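You operate a simulated robot arm through the tools that you are given. There is no shell and no other tool. Be economical: measure what you need, move in short steps, check, and stop when the job is done.

Carry out the task below with a simulated robot arm. There is one attempt and no reset: what you move stays moved.

TASK
Put the small white block that says "B" from the top of the long steel table on the square steel tray and the small white block marked "C" on top of the white block there.
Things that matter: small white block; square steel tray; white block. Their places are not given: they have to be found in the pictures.

It is judged by the outcome, as a careful person would: the job done as asked, and still so three seconds after it is handed in. It fails if anything else is knocked over, pushed out of place, dropped, spilled or broken.

THE ROBOT
A 6-joint arm with a two-finger parallel gripper, fixed in place. Base frame: the origin is at the foot of the arm, x ahead of it, y to its left, z up; the work surface is at about z = 0. Lengths are in m, angles in degrees, forces in N, time in s.
With the tool pointing down near the work surface it reaches from about 0.18 to 0.46 m from the base axis. Its first joint turns from -70.0 to 70.0 degrees. Payload 1.9 kg.
Tool frame: the origin (TCP) lies between the finger pads and is the grasp point; the fingertips stand 0.023 m ahead of it; z points along the fingers, y is the line along which they close. The gripper opens to 0.094 m. The fingers are 0.038 m wide and 0.01 m thick; the gripper's body (0.054 by 0.096 m) begins 0.039 m behind the TCP.
Orientation is that of the tool frame in the base frame, as a unit quaternion [x, y, z, w]. With the fingers straight down and closing along the base's y, the tool's x points along the base's -x, its y along +y and its z along -z.

THE INTERFACE
- The arm moves only by the tool arm_command. Its argument "targets" is a list of rows, each a list of 7 numbers: the opening, from 0 (shut) to 1 (fully open), then the shift along the tool's x, y, z in mm, then the turn, a rotation vector about the tool's x, y, z in degrees. In form: [[jaw, x, y, z, rx, ry, rz], ...]. A call has 1 to 8 rows; each row is the pose to reach, as a shift and turn from the pose commanded when the call began, along the tool's axes at that moment. A row lasts 0.2 s, in which the tool goes at most 0.05 m and 8.6 degrees; a call with a longer step from one row to the next is refused whole, and so is a gripper value outside its range. A pose out of reach is approached as far as the arm can. The call stops where the force on the tool passes 40 N (or 10 N more than at its start, if that is more) or the arm is blocked; 0.2 s more then pass. The fingers move at their own pace (about 0.108 m/s each) and stop on an object; they squeeze with about 33 N. The grip force told is the motor's: it shows also when the fingers shut on nothing. Time passes only in rows, and 0.2 s behind the last, so rows that repeat a pose let the fingers close. It gives the time, the measured TCP pose, the force on the tool (base axes), the opening and the grip force at its end, in the units of the frame above (readings bear some noise).
- Cameras (640 x 400 px; columns grow to the right, rows downward): "scene" is fixed at [0.0542, 0.3125, 0.448]; the picture's right is [-0.78, -0.62, 0.00], its down [-0.29, 0.37, -0.88] and it looks along [0.55, -0.69, -0.47] (base axes); focal length 310 px, centre (320, 200). "wrist" rides on the gripper at [-0.039, 0, -0.044] in the tool frame; the picture's right is [0.00, -1.00, 0.00], its down [0.97, 0.00, -0.24] and it looks along [0.24, 0.00, 0.97] (tool axes); focal length 218 px, centre (320, 200).
- capture(camera): a new picture of that camera. No time passes.
- locate(camera, pixels): for up to 12 pixels [column, row] of the newest picture of that camera ("zoom" is the newest enlarged one), the place [x, y, z] in the base frame of the surface seen there, good to about 0.003 m, but the place of the scene camera against the robot may be out by one fixed shift of up to 0.018 m in any direction. No time passes.
- inspect(camera, box): a new picture of the part [left, top, right, bottom] of that camera's present view, enlarged. No time passes.
- sign_off(): hands the job in; it is judged then, once.

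Work in short steps. Measure before you move; look again where a grasp or a placing could have gone wrong, and mend it. You have 60 turns and 26 pictures in all, the two below and enlarged ones among them. Open the gripper and draw the arm clear of the work before you hand the job in, unless the task says otherwise; then end with one line.

The tools are called after "Call:" by a JSON object that holds its "name" and its "arguments". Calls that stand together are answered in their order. arm_command: Moves the arm, as the interface text tells. Its arguments: {"type":"object","properties":{"targets":{"type":"array","items":{"type":"array","items":{"type":"number"}}}},"required":["targets"]} The other tools are called the same way: capture (camera) takes a picture; locate (camera, pixels) gives the place of the surface under pixels of a picture; inspect (camera, box) takes an enlarged picture of a part of a camera's view; sign_off () hands the job in.

At the start:

```text
time: 0.0
eef_pos: [0.3203, -0.0561, 0.2801]
tool_rot: [0.002, 1.0, 0.0, 0.001]
contact_force: [-0.3, 0.4, -0.4]
width: 0.094
finger_force: 0.1
```

scene: 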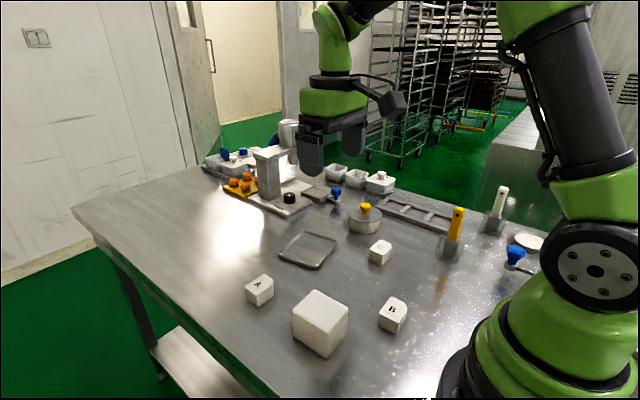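
wrist: 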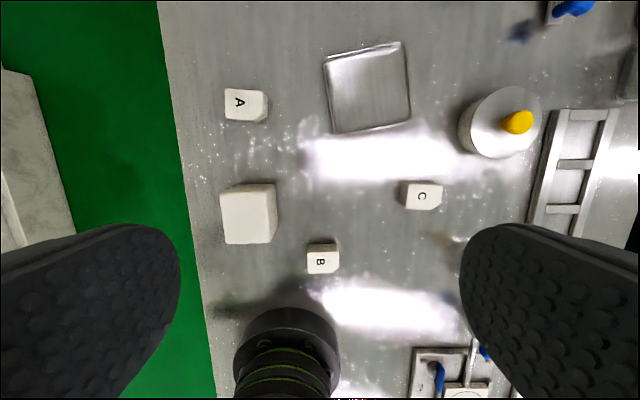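

The wrist view shows B at (322,260), C at (421,196), the tray at (368,88) and the large plain white block at (248,214). I take "the white block", which is listed separately from the small white blocks, to be that large one. I'll measure all four.

Call:
{"name": "locate", "arguments": {"camera": "wrist", "pixels": [[322, 260], [308, 251], [337, 251], [337, 272], [308, 273], [418, 195], [405, 184], [405, 208], [440, 186], [368, 88], [246, 217], [380, 165]]}}

Call:
{"name": "inspect", "arguments": {"camera": "wrist", "box": [200, 150, 460, 312]}}

Call:
{"name": "inspect", "arguments": {"camera": "scene", "box": [230, 220, 422, 340]}}

```text
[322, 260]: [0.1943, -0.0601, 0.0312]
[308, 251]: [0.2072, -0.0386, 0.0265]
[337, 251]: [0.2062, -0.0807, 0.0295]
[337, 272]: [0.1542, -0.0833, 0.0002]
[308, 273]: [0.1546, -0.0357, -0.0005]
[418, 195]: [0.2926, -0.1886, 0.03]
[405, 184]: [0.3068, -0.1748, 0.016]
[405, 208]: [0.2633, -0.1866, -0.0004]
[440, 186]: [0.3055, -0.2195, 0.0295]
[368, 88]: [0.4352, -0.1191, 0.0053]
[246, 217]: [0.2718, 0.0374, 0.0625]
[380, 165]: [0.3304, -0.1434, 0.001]
```

```text
2.46 times, centred on (330, 231) of wrist
```

zoom: 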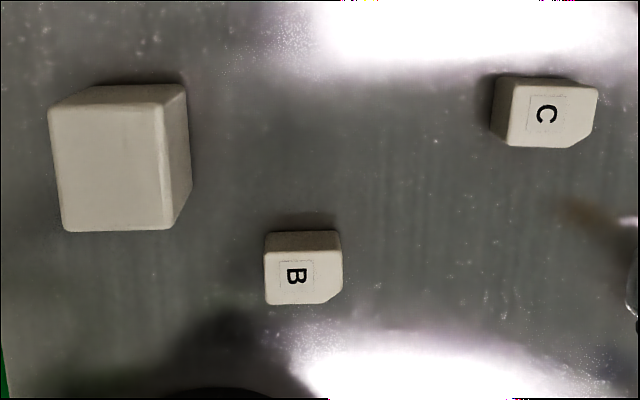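

```text
3.33 times, centred on (326, 280) of scene
```

zoom: 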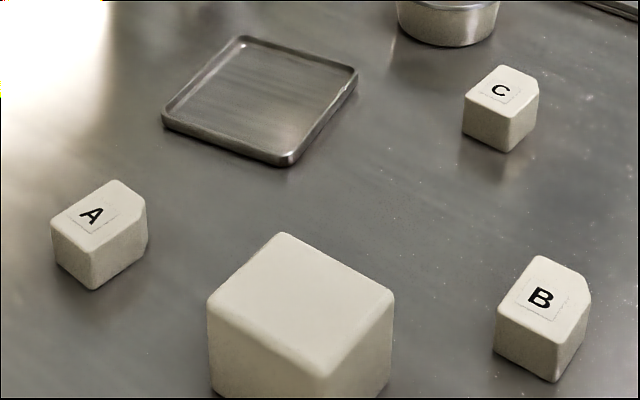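

B is about 42 mm (y) by 32 mm (x) by 30 mm high, centred near (0.192, -0.06). I'll hover above it and look again.

Call:
{"name": "arm_command", "arguments": {"targets": [[1, 32, -1, 30, 0, 0, 0], [1, 64, -2, 60, 0, 0, 0], [1, 96, -3, 90, 0, 0, 0], [1, 126, -4, 120, 0, 0, 0], [1, 126, -4, 130, 0, 0, 0]]}}

Call:
{"name": "capture", "arguments": {"camera": "wrist"}}

Call:
{"name": "locate", "arguments": {"camera": "scene", "pixels": [[308, 252], [300, 230], [338, 240], [318, 268], [278, 252], [320, 305], [345, 320]]}}

```text
time: 1.2
eef_pos: [0.1925, -0.0592, 0.147]
tool_rot: [0.003, 1.0, 0.0, 0.0]
contact_force: [-0.1, 0.0, -0.3]
width: 0.0941
finger_force: 0.1
```

```text
21 pictures are left
```

wrist: 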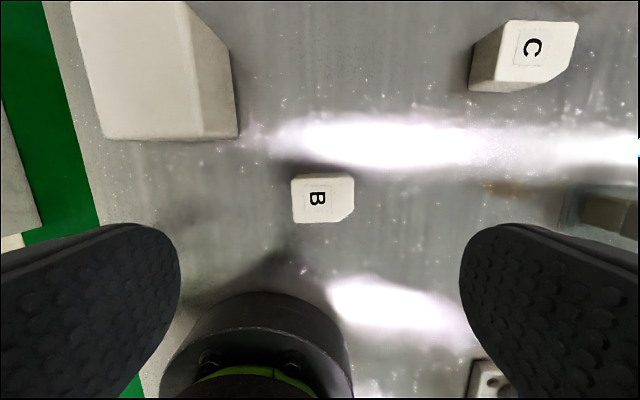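

```text
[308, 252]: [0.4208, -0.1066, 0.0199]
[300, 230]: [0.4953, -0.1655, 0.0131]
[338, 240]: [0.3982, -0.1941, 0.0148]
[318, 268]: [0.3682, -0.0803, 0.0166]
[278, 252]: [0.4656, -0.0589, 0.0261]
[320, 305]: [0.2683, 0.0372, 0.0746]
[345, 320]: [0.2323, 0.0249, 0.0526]
```

B is now at (323,198). I'll measure its top edges and C's.

Call:
{"name": "locate", "arguments": {"camera": "wrist", "pixels": [[294, 180], [352, 180], [295, 219], [340, 219], [323, 198], [294, 200], [352, 198], [506, 26], [573, 30], [498, 80], [545, 80], [530, 50]]}}

```text
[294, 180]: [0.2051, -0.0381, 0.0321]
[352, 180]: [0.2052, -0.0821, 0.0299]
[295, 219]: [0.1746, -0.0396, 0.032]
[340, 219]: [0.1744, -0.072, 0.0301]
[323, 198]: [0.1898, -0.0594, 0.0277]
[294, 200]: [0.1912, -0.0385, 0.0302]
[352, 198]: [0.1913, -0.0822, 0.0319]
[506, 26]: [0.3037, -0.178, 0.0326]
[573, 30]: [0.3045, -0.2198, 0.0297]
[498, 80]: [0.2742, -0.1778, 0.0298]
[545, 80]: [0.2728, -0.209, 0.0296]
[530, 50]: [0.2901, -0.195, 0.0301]
```

B's centre is (0.190, -0.060) with its top at 0.030, and it is aligned with the gripper. I'll go down to z ≈ 0.027 and close.

Call:
{"name": "arm_command", "arguments": {"targets": [[1, 2, -1, 40, 0, 0, 0], [1, 2, -1, 80, 0, 0, 0], [1, 2, -1, 105, 0, 0, 0], [1, 2, -1, 117, 0, 0, 0], [1, 2, -1, 117, 0, 0, 0]]}}

Call:
{"name": "arm_command", "arguments": {"targets": [[0, 0, 0, 0, 0, 0, 0], [0, 0, 0, 0, 0, 0, 0], [0, 0, 0, 0, 0, 0, 0], [0, 0, 0, 0, 0, 0, 0]]}}

```text
time: 2.4
eef_pos: [0.1933, -0.0604, 0.0318]
tool_rot: [0.002, 1.0, -0.001, 0.001]
contact_force: [0.3, 0.0, -0.1]
width: 0.0941
finger_force: 0.0
```

```text
time: 3.4
eef_pos: [0.1931, -0.0609, 0.033]
tool_rot: [0.001, 1.0, 0.0, 0.001]
contact_force: [-0.1, -0.2, 0.6]
width: 0.0476
finger_force: 32.6
```

B is held (width 0.0476). I'll lift it and move over to the tray to look.

Call:
{"name": "arm_command", "arguments": {"targets": [[0, 0, 0, -40, 0, 0, 0], [0, 0, 0, -80, 0, 0, 0], [0, 0, 0, -120, 0, 0, 0], [0, -40, -10, -135, 0, 0, 0], [0, -80, -20, -135, 0, 0, 0], [0, -120, -30, -135, 0, 0, 0], [0, -160, -40, -135, 0, 0, 0], [0, -180, -50, -135, 0, 0, 0]]}}

Call:
{"name": "capture", "arguments": {"camera": "wrist"}}

```text
time: 5.2
eef_pos: [0.3707, -0.109, 0.1649]
tool_rot: [0.002, 1.0, 0.001, -0.001]
contact_force: [0.1, -0.5, -0.2]
width: 0.0473
finger_force: 32.7
```

```text
20 pictures are left
```

wrist: 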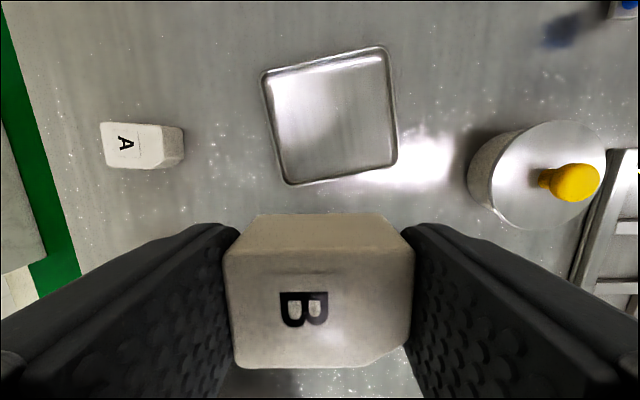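

Call:
{"name": "locate", "arguments": {"camera": "wrist", "pixels": [[264, 74], [383, 49], [396, 164], [289, 184], [332, 118], [310, 140], [370, 140], [340, 160], [343, 177], [272, 130], [393, 110], [325, 60]]}}

```text
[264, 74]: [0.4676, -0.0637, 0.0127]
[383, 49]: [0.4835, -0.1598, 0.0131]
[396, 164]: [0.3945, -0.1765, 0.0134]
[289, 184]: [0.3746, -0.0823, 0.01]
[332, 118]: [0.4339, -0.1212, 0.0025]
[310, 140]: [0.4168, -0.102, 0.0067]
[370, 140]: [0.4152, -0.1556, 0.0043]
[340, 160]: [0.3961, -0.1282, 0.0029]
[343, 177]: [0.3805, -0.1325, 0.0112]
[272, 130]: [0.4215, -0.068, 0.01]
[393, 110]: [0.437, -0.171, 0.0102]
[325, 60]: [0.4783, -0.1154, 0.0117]
```

The tray's centre is (0.430, -0.120), its floor is about 0.004, its rim about 0.012, and it is turned about 10°. I'll align over it and go down most of the way.

Call:
{"name": "arm_command", "arguments": {"targets": [[0, -30, -6, 0, 0, 0, -5], [0, -59, -11, 0, 0, 0, -10], [0, -59, -11, 35, 0, 0, -10], [0, -59, -11, 70, 0, 0, -10], [0, -59, -11, 95, 0, 0, -10], [0, -59, -11, 105, 0, 0, -10], [0, -59, -11, 105, 0, 0, -10]]}}

Call:
{"name": "inspect", "arguments": {"camera": "scene", "box": [230, 180, 390, 280]}}

```text
time: 6.8
eef_pos: [0.4319, -0.1246, 0.0624]
tool_rot: [-0.086, 0.996, 0.0, 0.001]
contact_force: [0.2, 0.2, -0.9]
width: 0.0473
finger_force: 33.6
```

```text
4.00 times, centred on (310, 230) of scene
```

zoom: 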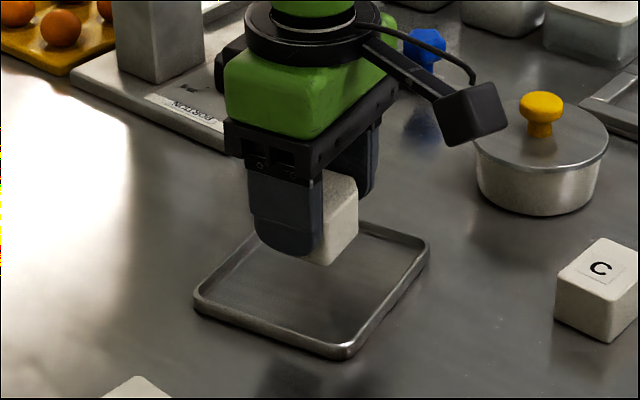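

It is aligned over the tray, so I'll lower it gently to the floor.

Call:
{"name": "arm_command", "arguments": {"targets": [[0, 0, 3, 10, 0, 0, 0], [0, 0, 3, 17, 0, 0, 0], [0, 0, 3, 21, 0, 0, 0], [0, 0, 3, 24, 0, 0, 0], [0, 0, 3, 24, 0, 0, 0]]}}

```text
time: 8.0
eef_pos: [0.4298, -0.1191, 0.0389]
tool_rot: [-0.086, 0.996, 0.0, 0.0]
contact_force: [0.2, 0.1, -0.2]
width: 0.0474
finger_force: 33.3
```

Call:
{"name": "arm_command", "arguments": {"targets": [[0, 0, 0, 1.5, 0, 0, 0], [0, 0, 0, 1.5, 0, 0, 0]]}}

Call:
{"name": "inspect", "arguments": {"camera": "scene", "box": [230, 180, 390, 280]}}

```text
time: 8.6
eef_pos: [0.4299, -0.1188, 0.0373]
tool_rot: [-0.085, 0.996, 0.0, 0.001]
contact_force: [-0.4, 0.3, -0.8]
width: 0.0472
finger_force: 33.5
```

```text
4.00 times, centred on (310, 230) of scene
```

zoom: 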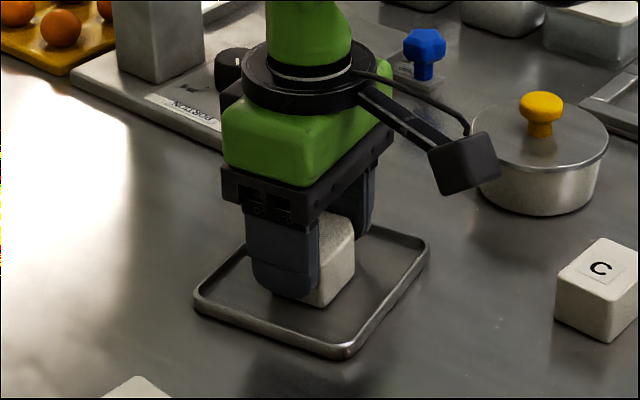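

There's no contact yet, so I'll ease down further in small steps.

Call:
{"name": "arm_command", "arguments": {"targets": [[0, 0, 0, 1, 0, 0, 0], [0, 0, 0, 2, 0, 0, 0], [0, 0, 0, 2, 0, 0, 0]]}}

```text
time: 9.4
eef_pos: [0.4309, -0.1193, 0.0362]
tool_rot: [-0.086, 0.996, 0.001, 0.002]
contact_force: [-2.3, -0.1, 9.9]
width: 0.0472
finger_force: 33.1
```

That's contact (about 10 N). I'll open slightly, then rise straight up.

Call:
{"name": "arm_command", "arguments": {"targets": [[0.64, 0, 0, 0, 0, 0, 0], [0.64, 0, 0, 0, 0, 0, 0], [0.64, 0, 0, -15, 0, 0, 0], [0.64, 0, 0, -45, 0, 0, 0], [0.64, 0, 0, -90, 0, 0, 0], [1, 0, 0, -120, 0, 0, 0]]}}

Call:
{"name": "inspect", "arguments": {"camera": "scene", "box": [230, 180, 390, 280]}}

```text
time: 10.8
eef_pos: [0.4296, -0.118, 0.1563]
tool_rot: [-0.085, 0.996, 0.0, 0.0]
contact_force: [0.4, -0.5, -0.9]
width: 0.0939
finger_force: 0.1
```

```text
4.00 times, centred on (310, 230) of scene
```

zoom: 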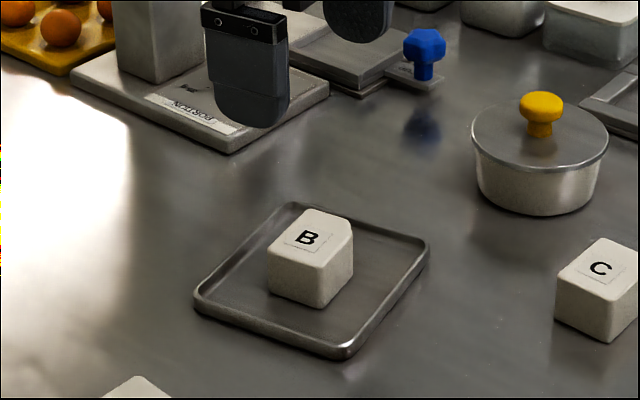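

B sits flat on the tray. Next I'll move above C at (0.289, -0.199) and undo the 10° turn.

Call:
{"name": "arm_command", "arguments": {"targets": [[1, 38, -14, 0, 0, 0, 2.5], [1, 76, -28, 0, 0, 0, 5], [1, 114, -42, 0, 0, 0, 7.5], [1, 152, -56, 0, 0, 0, 10], [1, 152, -56, 10, 0, 0, 10]]}}

Call:
{"name": "capture", "arguments": {"camera": "wrist"}}

Call:
{"name": "locate", "arguments": {"camera": "wrist", "pixels": [[320, 200], [290, 180], [350, 180], [290, 218], [340, 218]]}}

```text
time: 12.0
eef_pos: [0.2905, -0.1992, 0.1469]
tool_rot: [0.001, 1.0, 0.0, 0.001]
contact_force: [0.2, -0.3, 1.2]
width: 0.0938
finger_force: 0.1
```

```text
16 pictures are left
```

wrist: 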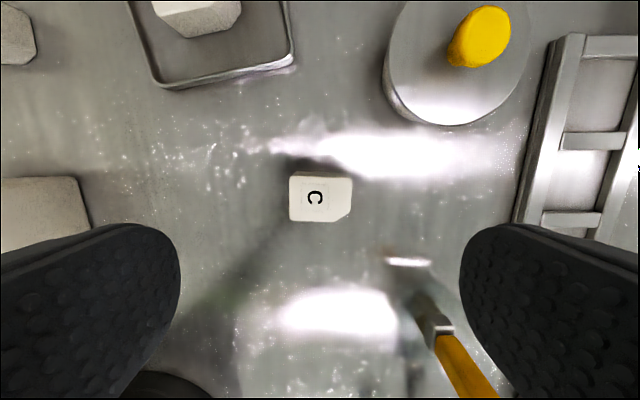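

```text
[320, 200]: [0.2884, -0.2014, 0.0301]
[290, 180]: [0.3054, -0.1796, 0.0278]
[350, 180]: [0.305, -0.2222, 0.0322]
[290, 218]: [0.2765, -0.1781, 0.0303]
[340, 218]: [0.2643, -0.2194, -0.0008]
```

C is centred on the axis. A yellow-handled upright object near (430,310) and the pot at (455,60) might interfere, so I'll measure both.

Call:
{"name": "locate", "arguments": {"camera": "wrist", "pixels": [[390, 261], [430, 262], [410, 290], [432, 318], [450, 345], [475, 385], [405, 115], [450, 122], [480, 40], [387, 75], [420, 310], [447, 322]]}}

Call:
{"name": "locate", "arguments": {"camera": "scene", "pixels": [[380, 245], [391, 315], [458, 212], [453, 235], [449, 252], [440, 250], [366, 208], [365, 232]]}}

Call:
{"name": "inspect", "arguments": {"camera": "scene", "box": [340, 160, 500, 260]}}

```text
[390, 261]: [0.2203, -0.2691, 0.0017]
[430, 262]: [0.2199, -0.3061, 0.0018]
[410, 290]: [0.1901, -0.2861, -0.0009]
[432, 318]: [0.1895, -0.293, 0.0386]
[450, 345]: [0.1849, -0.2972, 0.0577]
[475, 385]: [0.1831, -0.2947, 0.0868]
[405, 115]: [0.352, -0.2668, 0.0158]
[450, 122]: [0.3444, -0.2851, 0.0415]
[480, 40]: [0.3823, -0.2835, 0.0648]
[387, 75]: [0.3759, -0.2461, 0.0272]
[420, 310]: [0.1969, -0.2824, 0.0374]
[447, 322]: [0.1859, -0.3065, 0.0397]
```

```text
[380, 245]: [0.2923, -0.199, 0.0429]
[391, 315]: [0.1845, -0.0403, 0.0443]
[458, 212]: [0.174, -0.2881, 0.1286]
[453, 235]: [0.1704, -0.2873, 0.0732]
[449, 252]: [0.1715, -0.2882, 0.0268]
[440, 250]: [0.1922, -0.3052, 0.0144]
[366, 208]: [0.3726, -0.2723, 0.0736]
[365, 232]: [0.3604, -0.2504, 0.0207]
```

```text
4.00 times, centred on (420, 210) of scene
```

zoom: 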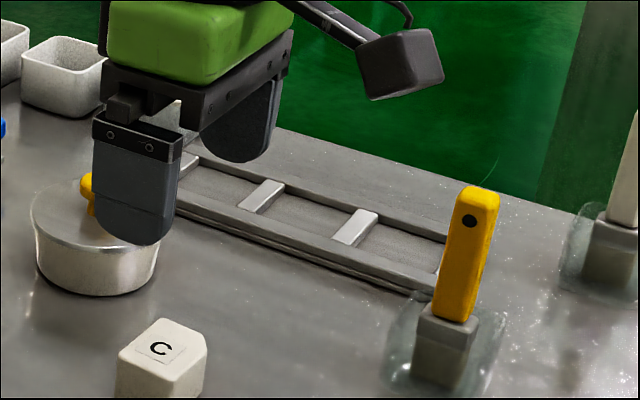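

C's surroundings are clear: the scraper is at (0.185, -0.29) and the pot starts at x > 0.344. I'll go down and grasp C.

Call:
{"name": "arm_command", "arguments": {"targets": [[1, 1, -1, 40, 0, 0, 0], [1, 1, -1, 80, 0, 0, 0], [1, 1, -1, 105, 0, 0, 0], [1, 1, -1, 117, 0, 0, 0], [1, 1, -1, 117, 0, 0, 0]]}}

Call:
{"name": "arm_command", "arguments": {"targets": [[0, 0, 0, 0, 0, 0, 0], [0, 0, 0, 0, 0, 0, 0], [0, 0, 0, 0, 0, 0, 0], [0, 0, 0, 0, 0, 0, 0]]}}

```text
time: 13.2
eef_pos: [0.289, -0.2005, 0.03]
tool_rot: [0.002, 1.0, 0.0, 0.002]
contact_force: [0.4, 0.0, 0.6]
width: 0.0939
finger_force: 0.1
```

```text
time: 14.2
eef_pos: [0.2898, -0.1993, 0.0302]
tool_rot: [0.002, 1.0, 0.001, 0.0]
contact_force: [0.0, -0.1, 0.2]
width: 0.0475
finger_force: 33.0
```

C is held. I'll lift it and move to near the large block to measure its top.

Call:
{"name": "arm_command", "arguments": {"targets": [[0, 0, 0, -45, 0, 0, 0], [0, 0, 0, -90, 0, 0, 0], [0, 0, 0, -135, 0, 0, 0], [0, 10, 45, -145, 0, 0, 0], [0, 20, 90, -145, 0, 0, 0], [0, 40, 130, -145, 0, 0, 0], [0, 65, 165, -145, 0, 0, 0], [0, 65, 180, -145, 0, 0, 0]]}}

Call:
{"name": "capture", "arguments": {"camera": "wrist"}}

```text
time: 16.0
eef_pos: [0.2251, -0.0198, 0.1738]
tool_rot: [0.002, 1.0, 0.0, 0.0]
contact_force: [0.6, -0.5, -0.4]
width: 0.0472
finger_force: 33.1
```

```text
14 pictures are left
```

wrist: 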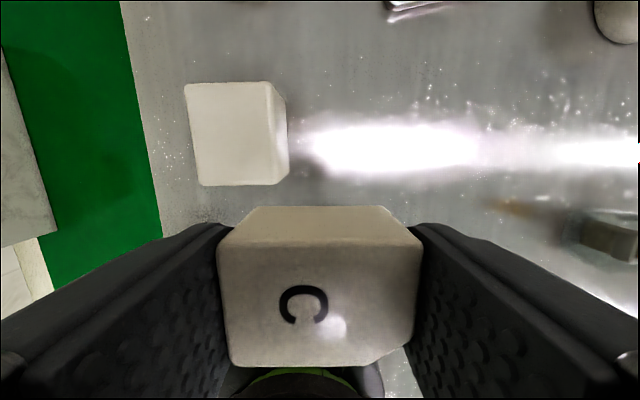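

Call:
{"name": "locate", "arguments": {"camera": "wrist", "pixels": [[189, 88], [264, 85], [270, 180], [200, 182], [230, 134], [195, 134], [266, 132], [228, 87], [236, 181], [215, 115], [250, 155]]}}

```text
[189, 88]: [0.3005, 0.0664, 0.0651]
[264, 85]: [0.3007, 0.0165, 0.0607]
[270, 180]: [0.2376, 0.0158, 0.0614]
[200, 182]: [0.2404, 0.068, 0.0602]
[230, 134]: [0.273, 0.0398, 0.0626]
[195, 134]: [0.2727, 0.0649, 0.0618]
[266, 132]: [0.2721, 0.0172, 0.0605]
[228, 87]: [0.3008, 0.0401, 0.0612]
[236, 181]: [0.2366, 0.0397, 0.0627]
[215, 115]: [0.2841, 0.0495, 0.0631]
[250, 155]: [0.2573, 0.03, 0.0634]
```

The large block's top centre is (0.270, 0.041, 0.062). I'll move above it, then go down to about 10 mm of clearance.

Call:
{"name": "arm_command", "arguments": {"targets": [[0, -22, 30, 0, 0, 0, 0], [0, -45, 61, 0, 0, 0, 0], [0, -45, 61, 35, 0, 0, 0], [0, -45, 61, 60, 0, 0, 0], [0, -45, 61, 72, 0, 0, 0], [0, -45, 61, 72, 0, 0, 0]]}}

Call:
{"name": "capture", "arguments": {"camera": "wrist"}}

Call:
{"name": "inspect", "arguments": {"camera": "scene", "box": [230, 230, 422, 350]}}

```text
time: 17.4
eef_pos: [0.2707, 0.0407, 0.0994]
tool_rot: [0.002, 1.0, 0.0, 0.001]
contact_force: [-0.1, -0.3, -0.6]
width: 0.047
finger_force: 32.9
```

```text
13 pictures are left
```

wrist: 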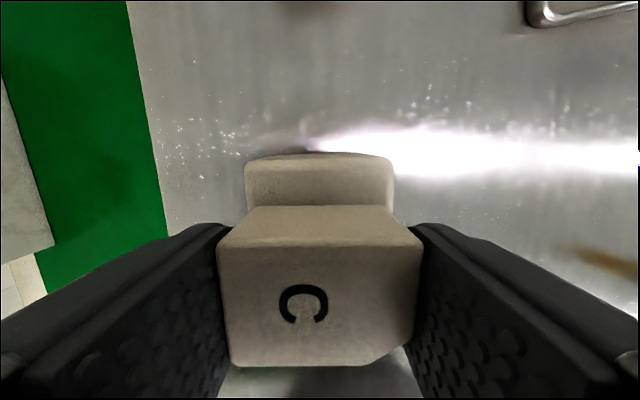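

```text
3.33 times, centred on (326, 290) of scene
```

zoom: 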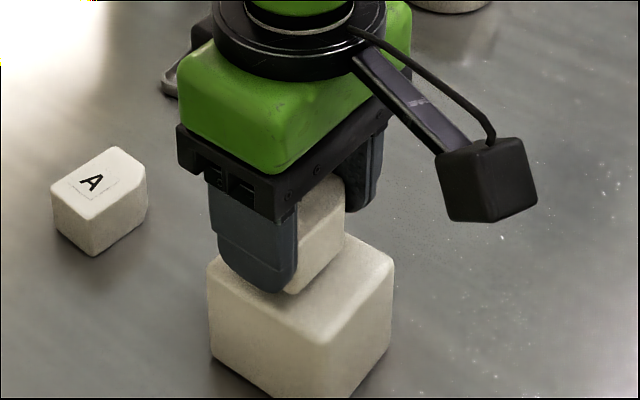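

It is centred over the block. I'll lower it in small steps until it touches.

Call:
{"name": "arm_command", "arguments": {"targets": [[0, 0, 0, 3, 0, 0, 0], [0, 0, 0, 5, 0, 0, 0], [0, 0, 0, 6, 0, 0, 0], [0, 0, 0, 6, 0, 0, 0]]}}

```text
time: 18.4
eef_pos: [0.2716, 0.0411, 0.0952]
tool_rot: [0.001, 1.0, 0.001, 0.0]
contact_force: [-0.1, 0.7, -0.1]
width: 0.0471
finger_force: 33.5
```

Call:
{"name": "arm_command", "arguments": {"targets": [[0, 0, 0, 1, 0, 0, 0], [0, 0, 0, 2, 0, 0, 0], [0, 0, 0, 2, 0, 0, 0]]}}

```text
time: 19.2
eef_pos: [0.2713, 0.0381, 0.0935]
tool_rot: [0.002, 1.0, -0.001, 0.002]
contact_force: [0.6, 0.6, -0.3]
width: 0.0471
finger_force: 33.0
```

Call:
{"name": "arm_command", "arguments": {"targets": [[0, 0, 0, 1, 0, 0, 0], [0, 0, 0, 2, 0, 0, 0], [0, 0, 0, 2, 0, 0, 0]]}}

```text
time: 20.0
eef_pos: [0.2724, 0.0397, 0.0916]
tool_rot: [0.002, 1.0, 0.0, 0.001]
contact_force: [-5.2, -1.3, 24.1]
width: 0.0475
finger_force: 32.9
```

That's contact at 24 N. I'll back off about 1 mm to unload, open, and rise.

Call:
{"name": "arm_command", "arguments": {"targets": [[0, 0, 0, -1, 0, 0, 0], [0.64, 0, 0, -1, 0, 0, 0], [0.64, 0, 0, -1, 0, 0, 0], [0.7, 0, 0, -15, 0, 0, 0], [0.7, 0, 0, -45, 0, 0, 0], [0.7, 0, 0, -90, 0, 0, 0], [1, 0, 0, -120, 0, 0, 0]]}}

Call:
{"name": "capture", "arguments": {"camera": "scene"}}

Call:
{"name": "capture", "arguments": {"camera": "wrist"}}

```text
time: 21.6
eef_pos: [0.2697, 0.0411, 0.2127]
tool_rot: [0.002, 1.0, 0.0, 0.0]
contact_force: [-0.1, 0.2, 0.3]
width: 0.0941
finger_force: 0.1
```

```text
11 pictures are left
```

scene: 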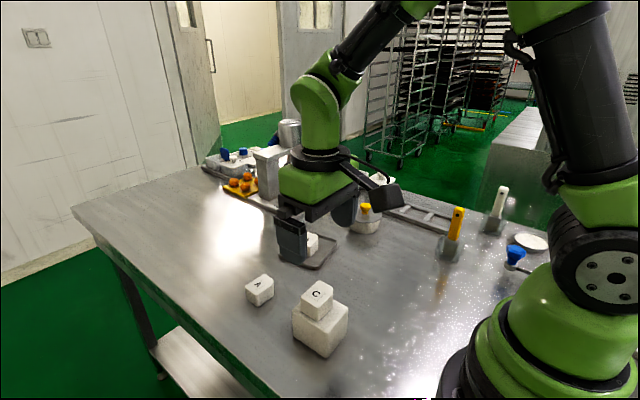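

```text
10 pictures are left
```

wrist: 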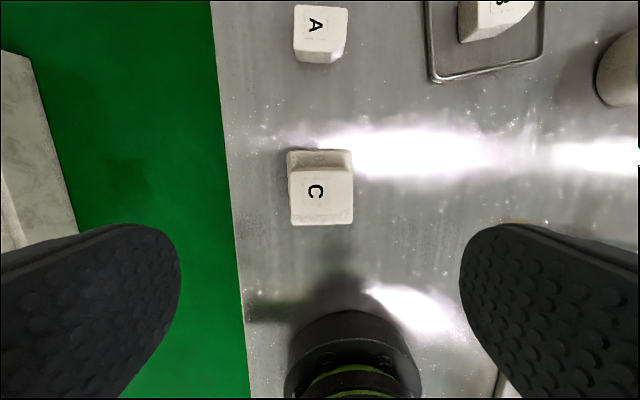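

C rests centred on the large white block and B is on the tray, with nothing else disturbed. I'll draw the arm further up and hand in.

Call:
{"name": "arm_command", "arguments": {"targets": [[1, 0, -25, -35, 0, 0, 0], [1, 0, -60, -60, 0, 0, 0], [1, 0, -100, -60, 0, 0, 0]]}}

Call:
{"name": "sign_off", "arguments": {}}

```text
time: 22.4
eef_pos: [0.2706, -0.0581, 0.2688]
tool_rot: [0.0, 1.0, 0.0, 0.0]
contact_force: [-0.5, -0.8, 0.8]
width: 0.0941
finger_force: 0.0
```

```text
The job is handed in.
```

Block B is on the square steel tray and block C is on top of the large plain white block, which I took to be "the white block there" rather than B; nothing else was disturbed, and the job is handed in.
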